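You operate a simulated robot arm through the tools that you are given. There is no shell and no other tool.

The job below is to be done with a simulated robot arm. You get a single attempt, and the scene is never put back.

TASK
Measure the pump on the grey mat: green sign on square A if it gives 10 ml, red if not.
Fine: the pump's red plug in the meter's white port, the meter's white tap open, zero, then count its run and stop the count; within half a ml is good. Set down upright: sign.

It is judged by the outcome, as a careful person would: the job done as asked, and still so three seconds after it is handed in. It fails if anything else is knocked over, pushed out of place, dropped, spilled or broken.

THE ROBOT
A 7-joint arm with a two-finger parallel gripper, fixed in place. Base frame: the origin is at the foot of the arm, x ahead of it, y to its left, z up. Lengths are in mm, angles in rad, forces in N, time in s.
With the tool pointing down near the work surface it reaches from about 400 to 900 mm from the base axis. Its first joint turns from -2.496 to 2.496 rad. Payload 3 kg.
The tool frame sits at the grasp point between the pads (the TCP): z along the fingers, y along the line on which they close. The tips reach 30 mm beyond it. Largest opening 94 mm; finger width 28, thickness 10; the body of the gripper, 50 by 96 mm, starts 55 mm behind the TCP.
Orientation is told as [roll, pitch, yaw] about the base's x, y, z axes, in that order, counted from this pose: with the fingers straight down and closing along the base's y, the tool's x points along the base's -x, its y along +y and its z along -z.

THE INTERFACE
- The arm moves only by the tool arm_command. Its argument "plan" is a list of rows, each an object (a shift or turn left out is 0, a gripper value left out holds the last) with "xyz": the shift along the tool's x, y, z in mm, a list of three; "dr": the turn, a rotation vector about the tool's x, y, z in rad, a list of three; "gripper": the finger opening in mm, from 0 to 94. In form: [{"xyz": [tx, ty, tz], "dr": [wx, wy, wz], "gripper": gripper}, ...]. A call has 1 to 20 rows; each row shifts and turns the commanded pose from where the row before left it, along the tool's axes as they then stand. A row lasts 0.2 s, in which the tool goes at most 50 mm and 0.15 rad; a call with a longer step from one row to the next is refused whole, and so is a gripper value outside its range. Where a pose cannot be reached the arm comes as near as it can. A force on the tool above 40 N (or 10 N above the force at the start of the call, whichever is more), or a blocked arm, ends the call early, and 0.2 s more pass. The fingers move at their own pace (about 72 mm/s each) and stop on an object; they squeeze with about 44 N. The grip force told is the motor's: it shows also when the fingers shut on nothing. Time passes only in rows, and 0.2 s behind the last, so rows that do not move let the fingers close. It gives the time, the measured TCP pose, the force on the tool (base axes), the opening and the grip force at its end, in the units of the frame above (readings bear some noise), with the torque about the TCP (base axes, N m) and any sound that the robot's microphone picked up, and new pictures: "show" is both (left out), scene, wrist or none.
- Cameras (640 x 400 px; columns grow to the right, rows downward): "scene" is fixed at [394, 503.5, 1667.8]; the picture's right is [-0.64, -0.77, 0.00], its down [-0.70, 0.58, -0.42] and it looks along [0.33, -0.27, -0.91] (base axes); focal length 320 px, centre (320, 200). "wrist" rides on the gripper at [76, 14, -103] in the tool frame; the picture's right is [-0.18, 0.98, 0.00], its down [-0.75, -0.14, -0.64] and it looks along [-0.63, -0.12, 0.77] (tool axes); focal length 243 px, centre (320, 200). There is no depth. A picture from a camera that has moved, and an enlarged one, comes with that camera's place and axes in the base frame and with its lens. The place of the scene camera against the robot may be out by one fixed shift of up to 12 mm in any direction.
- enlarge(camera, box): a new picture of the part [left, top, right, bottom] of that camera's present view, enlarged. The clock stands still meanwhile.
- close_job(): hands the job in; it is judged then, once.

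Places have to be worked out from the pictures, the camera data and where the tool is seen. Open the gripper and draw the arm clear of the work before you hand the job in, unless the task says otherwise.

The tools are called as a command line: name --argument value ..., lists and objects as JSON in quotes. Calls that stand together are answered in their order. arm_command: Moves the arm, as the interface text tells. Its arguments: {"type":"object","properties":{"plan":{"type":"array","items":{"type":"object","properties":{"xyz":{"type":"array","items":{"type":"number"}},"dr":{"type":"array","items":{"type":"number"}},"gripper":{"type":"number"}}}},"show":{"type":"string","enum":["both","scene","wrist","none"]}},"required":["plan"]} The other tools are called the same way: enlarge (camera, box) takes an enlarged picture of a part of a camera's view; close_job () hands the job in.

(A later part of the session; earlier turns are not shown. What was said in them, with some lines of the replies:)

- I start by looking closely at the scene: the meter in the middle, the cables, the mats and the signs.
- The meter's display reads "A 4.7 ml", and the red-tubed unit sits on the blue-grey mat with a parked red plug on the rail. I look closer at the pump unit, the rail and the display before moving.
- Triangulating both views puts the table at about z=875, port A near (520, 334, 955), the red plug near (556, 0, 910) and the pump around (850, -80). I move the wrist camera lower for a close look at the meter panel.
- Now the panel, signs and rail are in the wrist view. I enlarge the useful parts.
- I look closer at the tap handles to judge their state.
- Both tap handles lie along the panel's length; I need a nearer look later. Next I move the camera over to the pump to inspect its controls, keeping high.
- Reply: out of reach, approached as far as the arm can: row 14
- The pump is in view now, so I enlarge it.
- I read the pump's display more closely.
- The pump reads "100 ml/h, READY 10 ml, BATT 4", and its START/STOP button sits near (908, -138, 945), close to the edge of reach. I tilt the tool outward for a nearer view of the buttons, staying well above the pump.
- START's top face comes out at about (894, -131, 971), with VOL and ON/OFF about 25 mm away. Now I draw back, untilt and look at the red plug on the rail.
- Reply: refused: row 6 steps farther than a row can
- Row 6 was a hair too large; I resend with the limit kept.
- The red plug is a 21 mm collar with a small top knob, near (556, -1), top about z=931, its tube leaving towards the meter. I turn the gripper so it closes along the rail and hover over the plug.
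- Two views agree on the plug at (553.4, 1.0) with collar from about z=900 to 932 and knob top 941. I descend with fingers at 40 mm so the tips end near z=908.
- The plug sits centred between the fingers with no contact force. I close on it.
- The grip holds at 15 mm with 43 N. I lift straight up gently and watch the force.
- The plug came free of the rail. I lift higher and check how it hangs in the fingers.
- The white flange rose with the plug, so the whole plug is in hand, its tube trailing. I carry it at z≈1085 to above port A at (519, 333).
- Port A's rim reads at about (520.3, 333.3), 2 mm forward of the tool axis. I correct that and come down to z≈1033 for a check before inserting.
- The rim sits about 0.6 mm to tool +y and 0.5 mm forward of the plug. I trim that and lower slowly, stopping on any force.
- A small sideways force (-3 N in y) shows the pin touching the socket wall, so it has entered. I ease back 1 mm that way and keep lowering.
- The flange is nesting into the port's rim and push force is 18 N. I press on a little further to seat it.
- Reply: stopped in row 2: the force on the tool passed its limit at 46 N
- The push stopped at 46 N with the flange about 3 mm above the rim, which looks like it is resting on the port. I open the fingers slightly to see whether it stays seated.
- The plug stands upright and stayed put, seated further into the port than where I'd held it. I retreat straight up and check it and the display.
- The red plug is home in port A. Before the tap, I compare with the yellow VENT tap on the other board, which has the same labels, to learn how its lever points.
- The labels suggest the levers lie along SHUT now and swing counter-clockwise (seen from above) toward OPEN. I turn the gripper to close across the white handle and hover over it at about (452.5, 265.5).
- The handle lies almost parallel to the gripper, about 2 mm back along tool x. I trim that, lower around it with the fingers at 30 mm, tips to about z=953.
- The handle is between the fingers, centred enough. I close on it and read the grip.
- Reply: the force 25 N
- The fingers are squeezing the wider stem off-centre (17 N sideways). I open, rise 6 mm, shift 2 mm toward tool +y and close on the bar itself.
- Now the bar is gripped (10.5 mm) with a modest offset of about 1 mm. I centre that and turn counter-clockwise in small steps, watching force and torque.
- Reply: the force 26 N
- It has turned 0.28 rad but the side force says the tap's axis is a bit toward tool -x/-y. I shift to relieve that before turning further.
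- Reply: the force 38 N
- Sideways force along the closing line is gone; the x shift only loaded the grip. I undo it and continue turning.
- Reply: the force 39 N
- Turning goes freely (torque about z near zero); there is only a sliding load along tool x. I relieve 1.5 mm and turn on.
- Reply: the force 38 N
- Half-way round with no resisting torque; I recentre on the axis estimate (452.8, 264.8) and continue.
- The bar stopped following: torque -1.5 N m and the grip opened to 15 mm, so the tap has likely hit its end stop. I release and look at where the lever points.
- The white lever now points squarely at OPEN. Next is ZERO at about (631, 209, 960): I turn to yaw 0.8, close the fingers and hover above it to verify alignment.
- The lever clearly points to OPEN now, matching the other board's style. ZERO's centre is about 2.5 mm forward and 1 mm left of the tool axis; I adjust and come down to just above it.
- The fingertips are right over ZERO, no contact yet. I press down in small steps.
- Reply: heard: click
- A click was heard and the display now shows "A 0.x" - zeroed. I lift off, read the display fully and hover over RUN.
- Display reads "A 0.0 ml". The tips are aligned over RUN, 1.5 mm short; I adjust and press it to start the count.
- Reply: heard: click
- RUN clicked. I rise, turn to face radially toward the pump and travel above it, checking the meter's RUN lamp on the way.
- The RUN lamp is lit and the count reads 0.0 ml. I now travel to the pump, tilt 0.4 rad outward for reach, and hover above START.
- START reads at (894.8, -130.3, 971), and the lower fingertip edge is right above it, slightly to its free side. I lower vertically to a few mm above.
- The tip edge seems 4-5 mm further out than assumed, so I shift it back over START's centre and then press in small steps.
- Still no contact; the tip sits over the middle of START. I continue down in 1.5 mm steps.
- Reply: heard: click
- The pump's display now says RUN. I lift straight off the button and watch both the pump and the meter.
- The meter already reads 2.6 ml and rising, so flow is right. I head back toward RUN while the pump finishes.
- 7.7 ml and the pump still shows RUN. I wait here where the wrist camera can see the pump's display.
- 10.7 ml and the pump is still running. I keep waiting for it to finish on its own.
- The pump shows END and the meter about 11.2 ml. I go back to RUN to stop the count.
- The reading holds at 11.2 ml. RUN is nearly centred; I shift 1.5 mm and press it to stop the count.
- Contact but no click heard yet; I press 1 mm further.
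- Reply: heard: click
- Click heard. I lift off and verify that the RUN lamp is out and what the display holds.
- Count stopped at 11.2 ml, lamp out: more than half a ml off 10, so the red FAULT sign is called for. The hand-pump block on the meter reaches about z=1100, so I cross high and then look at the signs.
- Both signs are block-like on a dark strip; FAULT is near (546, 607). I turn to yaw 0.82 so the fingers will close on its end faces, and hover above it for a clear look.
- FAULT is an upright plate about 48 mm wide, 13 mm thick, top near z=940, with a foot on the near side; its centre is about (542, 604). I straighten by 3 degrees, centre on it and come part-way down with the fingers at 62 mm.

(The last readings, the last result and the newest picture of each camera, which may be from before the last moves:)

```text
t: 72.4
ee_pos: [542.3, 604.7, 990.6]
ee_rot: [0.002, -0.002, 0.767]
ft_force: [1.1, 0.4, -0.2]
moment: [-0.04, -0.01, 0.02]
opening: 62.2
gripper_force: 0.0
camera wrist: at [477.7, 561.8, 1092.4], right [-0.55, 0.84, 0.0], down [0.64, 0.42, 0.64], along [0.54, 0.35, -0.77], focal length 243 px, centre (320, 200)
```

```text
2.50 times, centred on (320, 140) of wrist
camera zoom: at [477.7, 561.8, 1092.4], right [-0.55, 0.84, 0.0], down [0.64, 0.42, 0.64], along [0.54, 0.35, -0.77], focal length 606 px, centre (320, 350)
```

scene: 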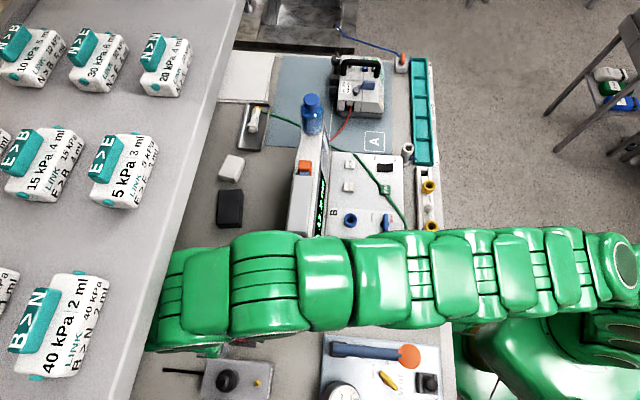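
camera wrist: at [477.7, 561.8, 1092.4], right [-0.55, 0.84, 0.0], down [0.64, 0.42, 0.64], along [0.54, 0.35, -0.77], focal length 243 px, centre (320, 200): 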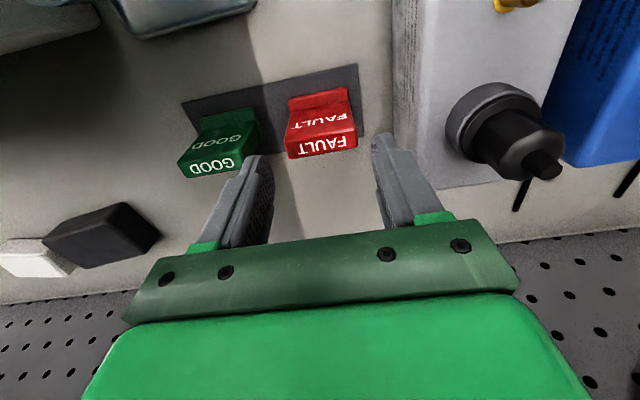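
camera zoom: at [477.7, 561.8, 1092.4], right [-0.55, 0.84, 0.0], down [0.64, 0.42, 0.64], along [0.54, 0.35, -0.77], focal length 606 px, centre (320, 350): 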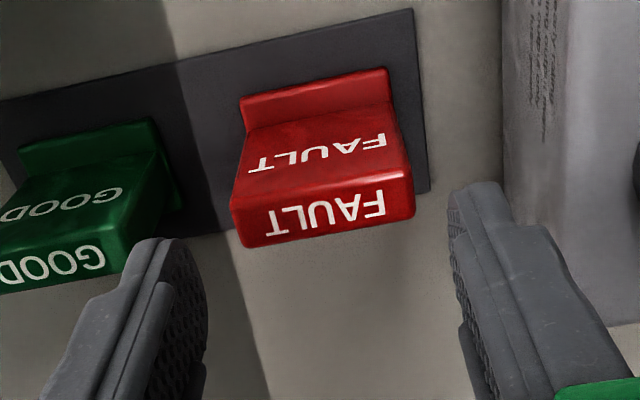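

The plate is centred between the fingers and parallel to them, with about 15 mm clear to GOOD. I lower to z≈925 (tips 895).

arm_command --plan '[{"xyz": [0, 1, 25]}, {"xyz": [0, 0, 25]}, {"xyz": [0, 0, 15]}, {"xyz": [0, 0, 0]}]' --show "wrist"

enlarge --camera "wrist" --box '[200, 60, 440, 240]'

```text
t: 73.4
ee_pos: [541.9, 605.6, 925.7]
ee_rot: [0.002, -0.002, 0.768]
ft_force: [-0.6, 0.7, 0.6]
moment: [-0.02, 0.0, 0.03]
opening: 61.8
gripper_force: 0.0
camera wrist: at [477.1, 563.1, 1027.9], right [-0.55, 0.84, 0.0], down [0.64, 0.42, 0.64], along [0.54, 0.35, -0.77], focal length 243 px, centre (320, 200)
```

wrist: 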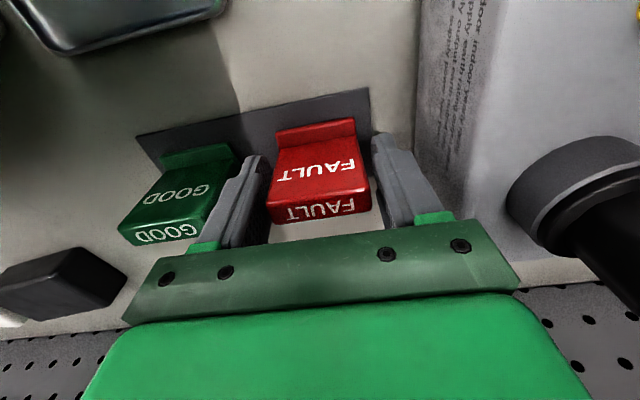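

```text
2.22 times, centred on (320, 150) of wrist
camera zoom: at [477.1, 563.1, 1027.9], right [-0.55, 0.84, 0.0], down [0.64, 0.42, 0.64], along [0.54, 0.35, -0.77], focal length 539 px, centre (320, 311)
```

zoom: 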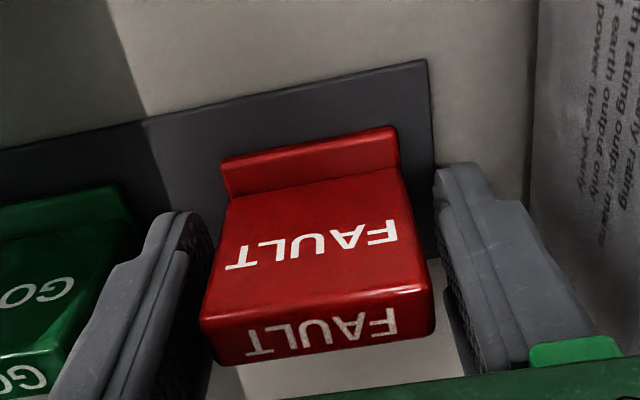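

Fingers straddle the plate's ends. I close on it.

arm_command --plan '[{"gripper": 52}, {"gripper": 44}, {"gripper": 38}, {"gripper": 38}]' --show "wrist"

```text
t: 74.4
ee_pos: [542.2, 605.2, 925.8]
ee_rot: [0.003, -0.001, 0.766]
ft_force: [-0.6, -0.5, 0.6]
moment: [-0.02, 0.0, 0.01]
opening: 49.7
gripper_force: 43.7
camera wrist: at [477.1, 563.1, 1027.9], right [-0.55, 0.84, 0.0], down [0.64, 0.42, 0.64], along [0.54, 0.35, -0.77], focal length 243 px, centre (320, 200)
```

wrist: 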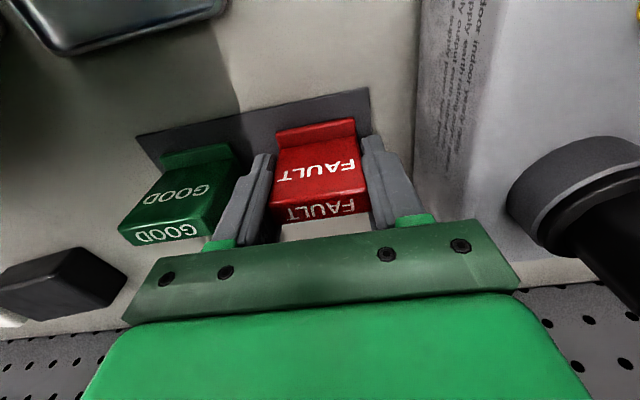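

Gripped at 49.7 mm. I lift slowly and confirm the sign comes up level.

arm_command --plan '[{"xyz": [0, 0, -8]}, {"xyz": [0, 0, -20]}, {"xyz": [0, 0, -40]}, {"xyz": [0, 0, -40]}, {"xyz": [0, 0, -40]}, {"xyz": [0, 0, 0]}]' --show "both"

```text
t: 75.8
ee_pos: [540.0, 604.9, 1067.3]
ee_rot: [-0.001, 0.012, 0.77]
ft_force: [-0.7, -0.5, -1.0]
moment: [0.0, 0.02, 0.0]
opening: 48.9
gripper_force: 44.5
camera wrist: at [475.5, 562.5, 1170.9], right [-0.55, 0.83, 0.0], down [0.65, 0.43, 0.63], along [0.53, 0.35, -0.77], focal length 243 px, centre (320, 200)
```

scene: 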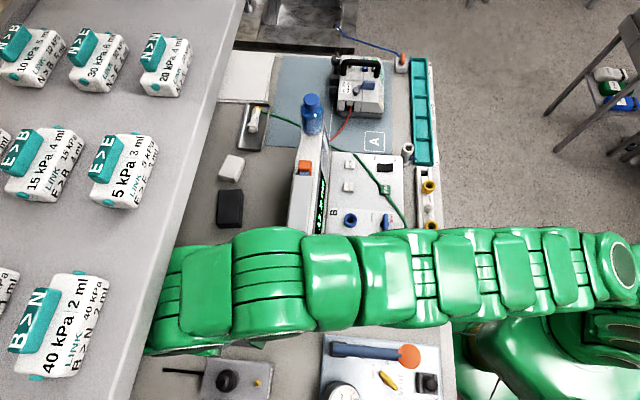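
wrist: 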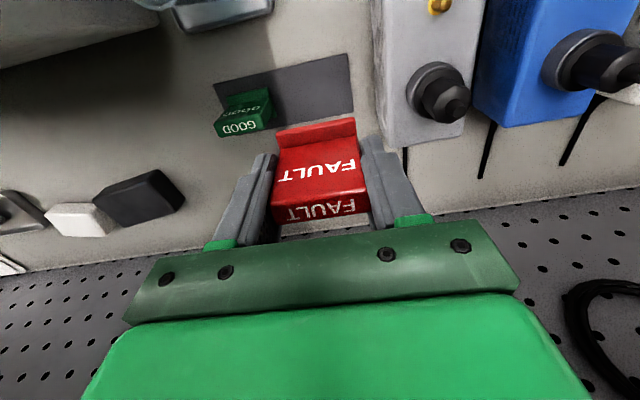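

The sign is held level, clear of the strip. I route it inward and over the low panel side (away from the tall display box), keeping its bottom above z≈1070.

arm_command --plan '[{"xyz": [43.2, -5.2, -14.5]}, {"xyz": [43.2, -5.2, -14.5]}, {"xyz": [43.2, -5.2, -14.5]}, {"xyz": [43.2, -5.2, -14.5]}, {"xyz": [17.7, -38.5, 0]}, {"xyz": [17.7, -38.5, 0]}, {"xyz": [17.7, -38.5, 0]}, {"xyz": [17.7, -38.5, 0]}, {"xyz": [17.7, -38.5, 0]}, {"xyz": [0, 0, 0]}]' --show "both"

```text
t: 78.0
ee_pos: [502.3, 270.0, 1130.1]
ee_rot: [0.002, -0.002, 0.765]
ft_force: [-0.8, 0.4, -0.7]
moment: [0.03, 0.0, 0.0]
opening: 49.0
gripper_force: 44.5
camera wrist: at [436.8, 228.0, 1232.8], right [-0.55, 0.84, 0.0], down [0.64, 0.42, 0.64], along [0.54, 0.35, -0.77], focal length 243 px, centre (320, 200)
```

scene: 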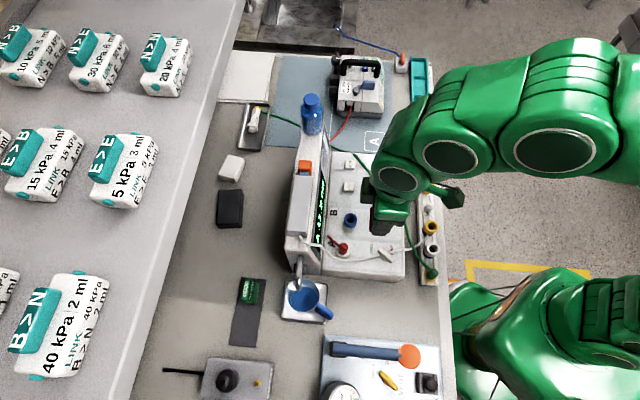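
wrist: 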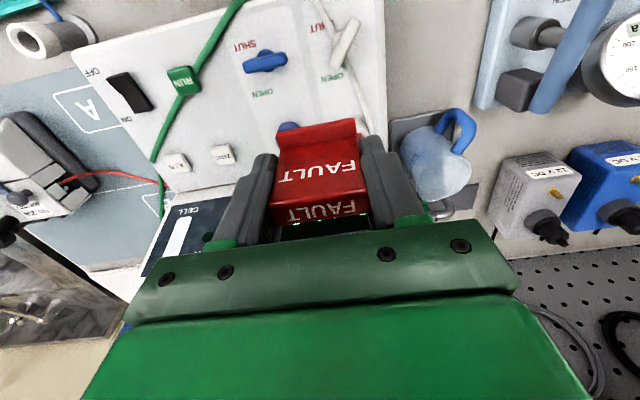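

GOOD remains in place and the sign is steady. I carry on to above square A.

arm_command --plan '[{"xyz": [1, -43, 0]}, {"xyz": [1, -43, 0]}, {"xyz": [1, -43, 0]}, {"xyz": [1, -43, 0]}, {"xyz": [1, -43, 0]}, {"xyz": [0, -43, 5]}, {"xyz": [0, -43, 5]}, {"xyz": [0, -20, 10]}, {"xyz": [0, 0, 0]}]' --show "both"

enlarge --camera "wrist" --box '[200, 20, 440, 200]'

```text
t: 80.0
ee_pos: [720.4, 36.8, 1109.6]
ee_rot: [0.002, -0.001, 0.765]
ft_force: [0.0, -0.5, -0.1]
moment: [-0.01, -0.02, 0.02]
opening: 48.9
gripper_force: 43.7
camera wrist: at [655.9, -6.3, 1212.6], right [-0.55, 0.84, 0.0], down [0.64, 0.42, 0.64], along [0.54, 0.35, -0.77], focal length 243 px, centre (320, 200)
```

scene: 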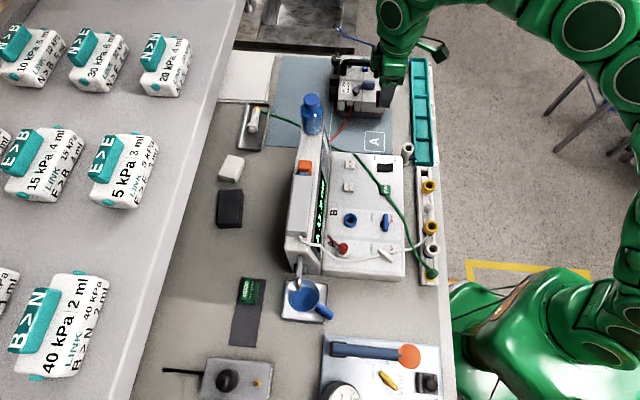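
wrist: 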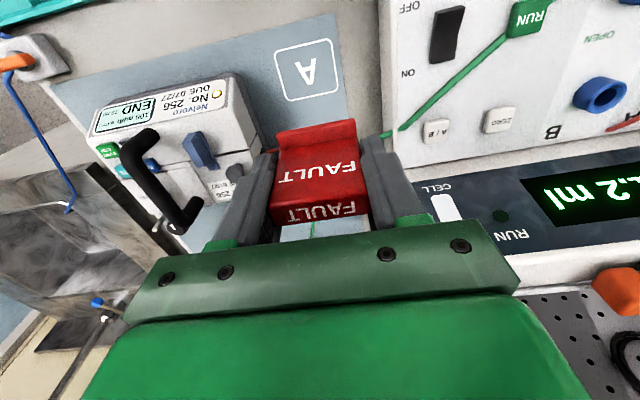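

```text
2.22 times, centred on (320, 110) of wrist
camera zoom: at [655.9, -6.3, 1212.6], right [-0.55, 0.84, 0.0], down [0.64, 0.42, 0.64], along [0.54, 0.35, -0.77], focal length 539 px, centre (320, 400)
```

zoom: 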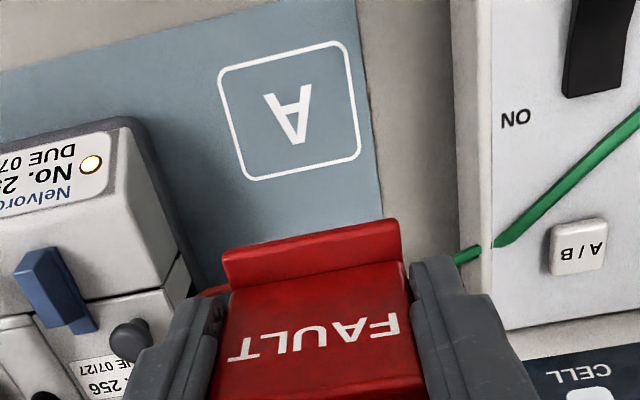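

Square A's centre comes out at about (724.5, 19). I shift over it and lower to about 20 mm above the mat before a check.

arm_command --plan '[{"xyz": [5.8, -15.6, 30]}, {"xyz": [0, 0, 45]}, {"xyz": [0, 0, 45]}, {"xyz": [0, 0, 35]}, {"xyz": [0, 0, 8]}, {"xyz": [0, 0, 0]}]' --show "both"

enlarge --camera "wrist" --box '[200, 40, 440, 220]'

enlarge --camera "scene" --box '[330, 90, 430, 170]'

```text
t: 81.4
ee_pos: [728.6, 21.6, 947.0]
ee_rot: [0.001, -0.004, 0.767]
ft_force: [0.0, -0.7, -1.3]
moment: [0.0, -0.01, -0.01]
opening: 49.0
gripper_force: 44.2
camera wrist: at [663.2, -21.1, 1049.6], right [-0.55, 0.84, 0.0], down [0.64, 0.42, 0.64], along [0.54, 0.35, -0.77], focal length 243 px, centre (320, 200)
```

scene: 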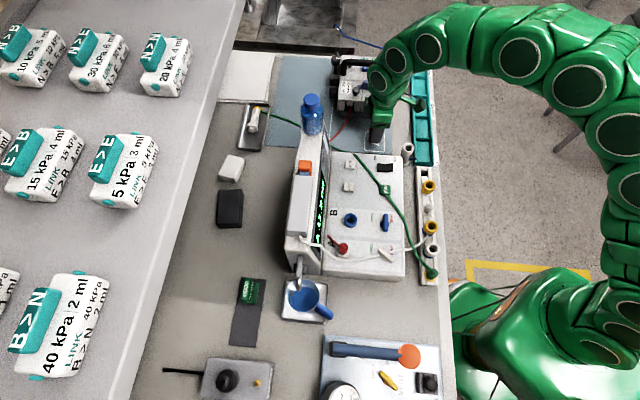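
wrist: 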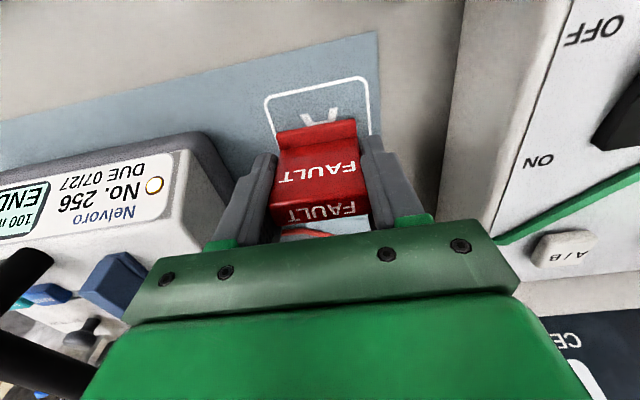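

```text
2.22 times, centred on (320, 130) of wrist
camera zoom: at [663.2, -21.1, 1049.6], right [-0.55, 0.84, 0.0], down [0.64, 0.42, 0.64], along [0.54, 0.35, -0.77], focal length 539 px, centre (320, 356)
```

zoom: 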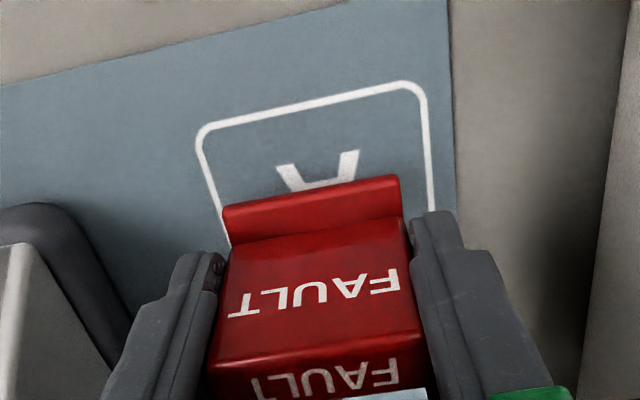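

```text
5.00 times, centred on (380, 130) of scene
camera zoom: at [394.0, 503.5, 1667.8], right [-0.64, -0.77, 0.0], down [-0.7, 0.58, -0.42], along [0.33, -0.27, -0.91], focal length 1599 px, centre (20, 550)
```

zoom: 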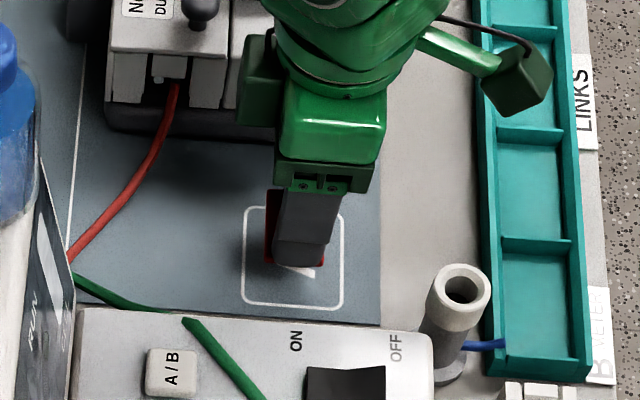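

The sign's footprint projects to the centre of square A. I lower gently toward contact.

arm_command --plan '[{"xyz": [0, 0, 8]}, {"xyz": [0, 0, 6]}, {"xyz": [0, 0, 3]}, {"xyz": [0, 0, 2]}, {"xyz": [0, 0, 0]}]' --show "wrist"

```text
t: 82.6
ee_pos: [727.7, 20.9, 928.0]
ee_rot: [0.002, -0.003, 0.766]
ft_force: [0.4, -0.3, 0.2]
moment: [-0.01, -0.04, 0.01]
opening: 48.9
gripper_force: 44.2
camera wrist: at [663.0, -21.6, 1030.2], right [-0.55, 0.84, 0.0], down [0.64, 0.42, 0.64], along [0.54, 0.35, -0.77], focal length 243 px, centre (320, 200)
```

wrist: 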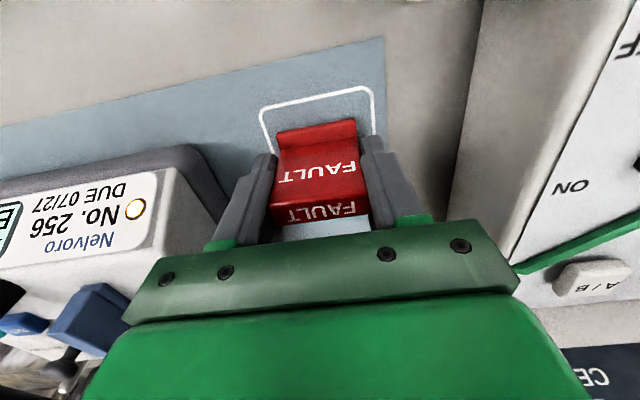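

No contact yet at z=928. I go on in 1 mm steps.

arm_command --plan '[{"xyz": [0, 0, 1]}, {"xyz": [0, 0, 1]}, {"xyz": [0, 0, 1]}]' --show "none"

```text
t: 83.4
ee_pos: [727.1, 20.3, 924.6]
ee_rot: [0.001, -0.002, 0.766]
ft_force: [-0.2, 1.1, -0.9]
moment: [-0.02, 0.03, 0.02]
opening: 49.0
gripper_force: 44.2
```

arm_command --plan '[{"xyz": [0, 0, 1]}, {"xyz": [0, 0, 1]}]' --show "none"

```text
t: 84.0
ee_pos: [726.6, 22.1, 924.3]
ee_rot: [0.0, -0.004, 0.766]
ft_force: [-10.5, 0.2, 23.8]
moment: [0.07, 0.29, 0.04]
opening: 49.3
gripper_force: 43.5
```

Contact at z≈924 (24 N up). I ease back 1 mm, open the fingers and check the sign stands.

arm_command --plan '[{"xyz": [0, 0, -1]}, {"gripper": 54}, {"gripper": 62}, {"gripper": 62}]' --show "both"

enlarge --camera "wrist" --box '[200, 40, 440, 220]'

```text
t: 85.0
ee_pos: [728.5, 21.2, 923.0]
ee_rot: [0.001, -0.003, 0.767]
ft_force: [-0.4, 0.1, 0.1]
moment: [0.0, -0.01, 0.03]
opening: 61.8
gripper_force: 0.1
camera wrist: at [663.2, -21.7, 1026.1], right [-0.55, 0.84, 0.0], down [0.64, 0.42, 0.64], along [0.54, 0.35, -0.77], focal length 243 px, centre (320, 200)
```

scene: 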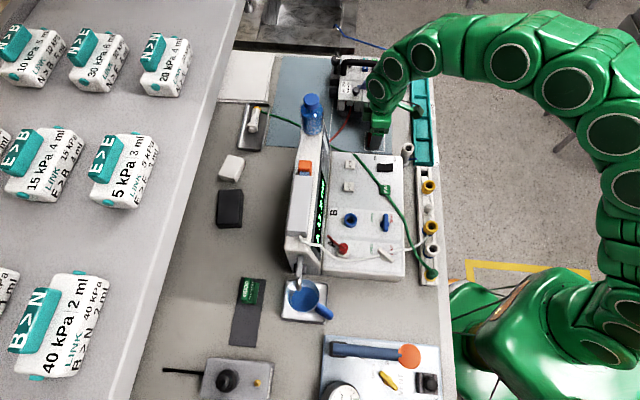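
wrist: 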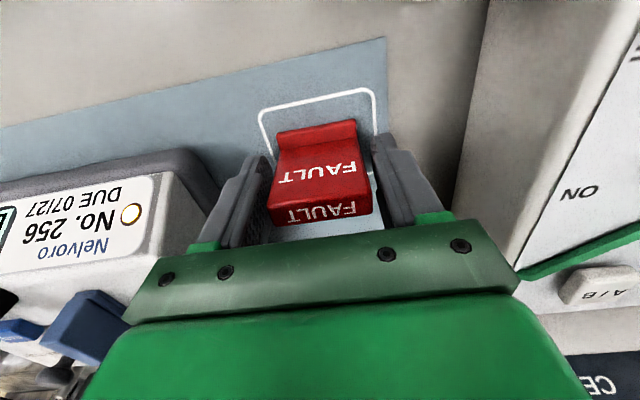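

```text
2.22 times, centred on (320, 130) of wrist
camera zoom: at [663.2, -21.7, 1026.1], right [-0.55, 0.84, 0.0], down [0.64, 0.42, 0.64], along [0.54, 0.35, -0.77], focal length 539 px, centre (320, 356)
```

zoom: 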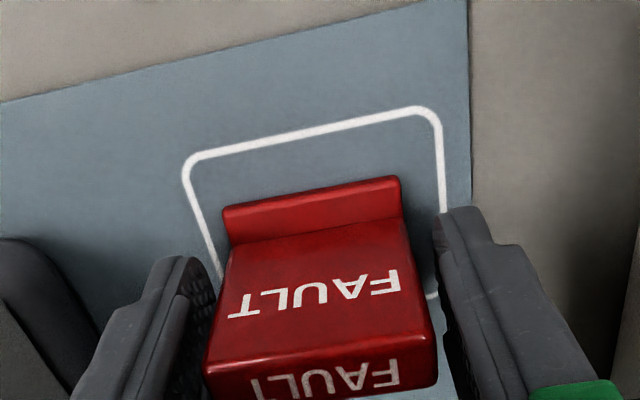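

The sign stands upright inside square A. I withdraw straight up and look at everything once more.

arm_command --plan '[{"xyz": [0, 0, -15]}, {"xyz": [0, 0, -40]}, {"xyz": [0, 0, -45]}, {"xyz": [0, 0, -45]}, {"xyz": [0, 0, -45]}, {"xyz": [40, 20, 0]}, {"xyz": [40, 20, 0]}, {"xyz": [40, 20, 0]}, {"xyz": [40, 20, -10]}, {"xyz": [0, 0, -40]}, {"xyz": [0, 0, 0]}]' --show "both"

enlarge --camera "scene" --box '[280, 40, 450, 160]'

enlarge --camera "scene" --box '[220, 140, 450, 340]'

```text
t: 87.4
ee_pos: [557.2, -34.0, 1163.9]
ee_rot: [0.002, -0.002, 0.766]
ft_force: [-0.8, -0.6, 0.8]
moment: [-0.02, 0.02, 0.0]
opening: 62.0
gripper_force: 0.0
camera wrist: at [491.9, -76.7, 1266.4], right [-0.55, 0.84, 0.0], down [0.64, 0.42, 0.64], along [0.54, 0.35, -0.77], focal length 243 px, centre (320, 200)
```

scene: 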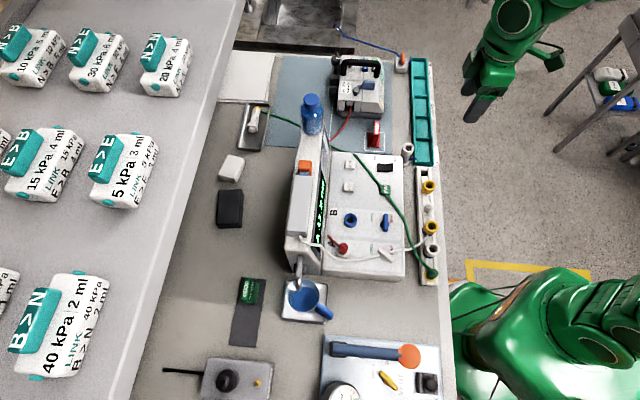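
wrist: 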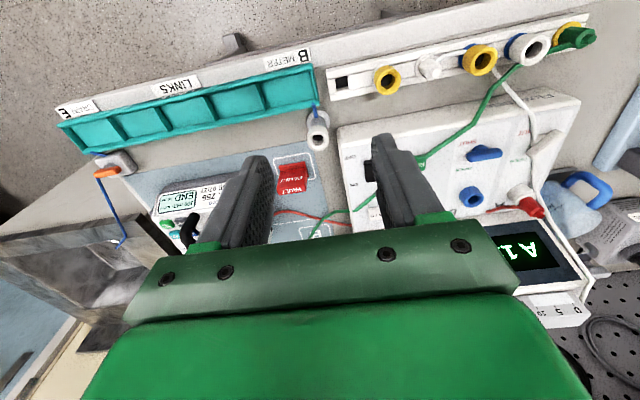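

```text
3.33 times, centred on (365, 100) of scene
camera zoom: at [394.0, 503.5, 1667.8], right [-0.64, -0.77, 0.0], down [-0.7, 0.58, -0.42], along [0.33, -0.27, -0.91], focal length 1066 px, centre (170, 533)
```

zoom: 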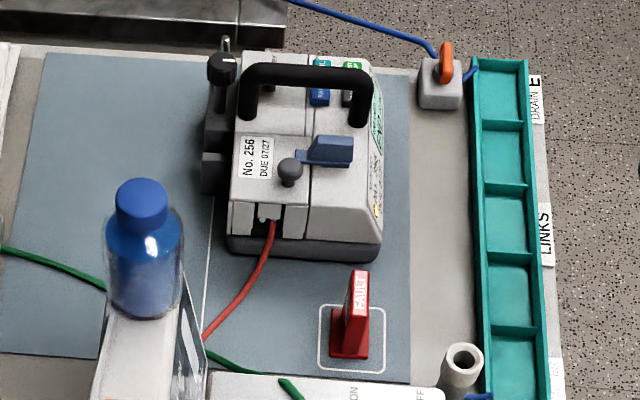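

```text
2.00 times, centred on (335, 240) of scene
camera zoom: at [394.0, 503.5, 1667.8], right [-0.64, -0.77, 0.0], down [-0.7, 0.58, -0.42], along [0.33, -0.27, -0.91], focal length 640 px, centre (290, 120)
```

zoom: 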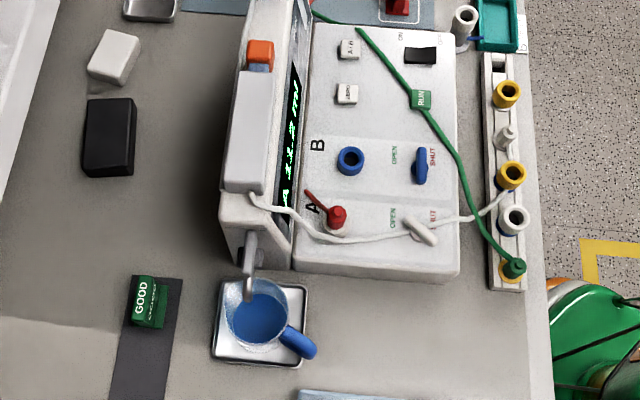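

The red FAULT sign stands upright within square A, GOOD is untouched, the mug, bottle and pump are as they were, and the meter holds 11.2 ml. I raise the arm further clear and let a moment pass to confirm all is still.

arm_command --plan '[{"xyz": [10, 0, -40]}, {"xyz": [10, 0, -30]}, {"xyz": [0, 0, 0]}, {"xyz": [0, 0, 0]}, {"xyz": [0, 0, 0]}, {"xyz": [0, 0, 0]}]' --show "both"

enlarge --camera "scene" --box '[290, 90, 440, 270]'

```text
t: 88.8
ee_pos: [542.3, -46.9, 1233.8]
ee_rot: [0.003, -0.003, 0.767]
ft_force: [-0.1, 0.8, 0.0]
moment: [0.0, 0.02, 0.0]
opening: 61.7
gripper_force: 0.0
camera wrist: at [477.1, -90.0, 1336.3], right [-0.55, 0.84, 0.0], down [0.64, 0.42, 0.64], along [0.54, 0.35, -0.77], focal length 243 px, centre (320, 200)
```

scene: 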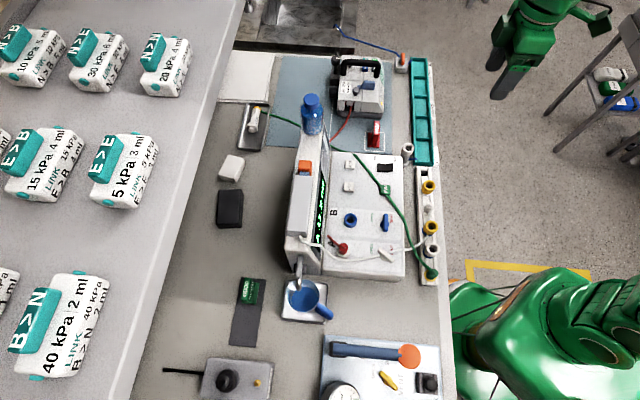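
wrist: 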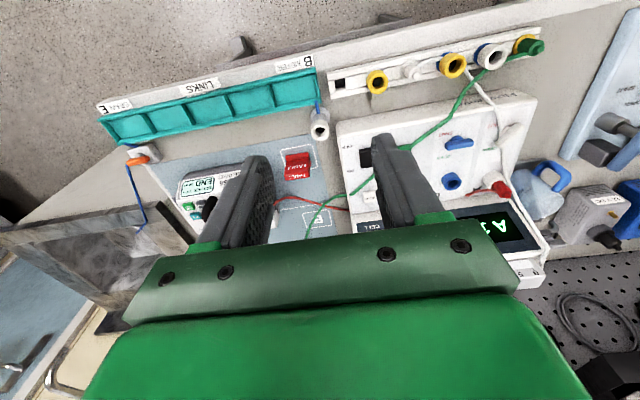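

```text
2.22 times, centred on (365, 180) of scene
camera zoom: at [394.0, 503.5, 1667.8], right [-0.64, -0.77, 0.0], down [-0.7, 0.58, -0.42], along [0.33, -0.27, -0.91], focal length 711 px, centre (220, 244)
```

zoom: 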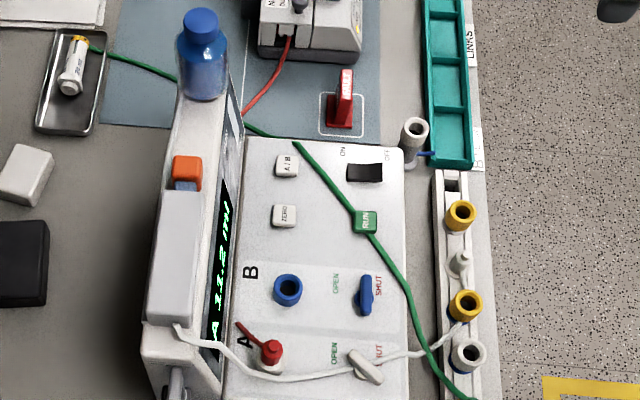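

Everything is still: plug in the white port, tap open, count stopped at 11.2 ml, red sign upright on square A, gripper open and arm clear. I hand the job in.

close_job

```text
The job is handed in.
```

I measured the pump at 11.2 ml, more than half a ml over 10, so the red FAULT sign is standing upright on square A.

- **Measurement:** I put the red plug in the white port, opened the white tap and zeroed the meter. I then pressed RUN, started the pump, waited until its display showed END, and pressed RUN again to stop the count. The meter still held 11.2 ml after the count was stopped.
- **As left:** The plug is still in the white port and the tap is still open, since you didn't ask for them to be put back. The meter still shows 11.2 ml. The green GOOD sign is on its strip, and I saw nothing else knocked over, moved or spilled.
- **Arm:** The gripper is open, empty and drawn clear of the work.
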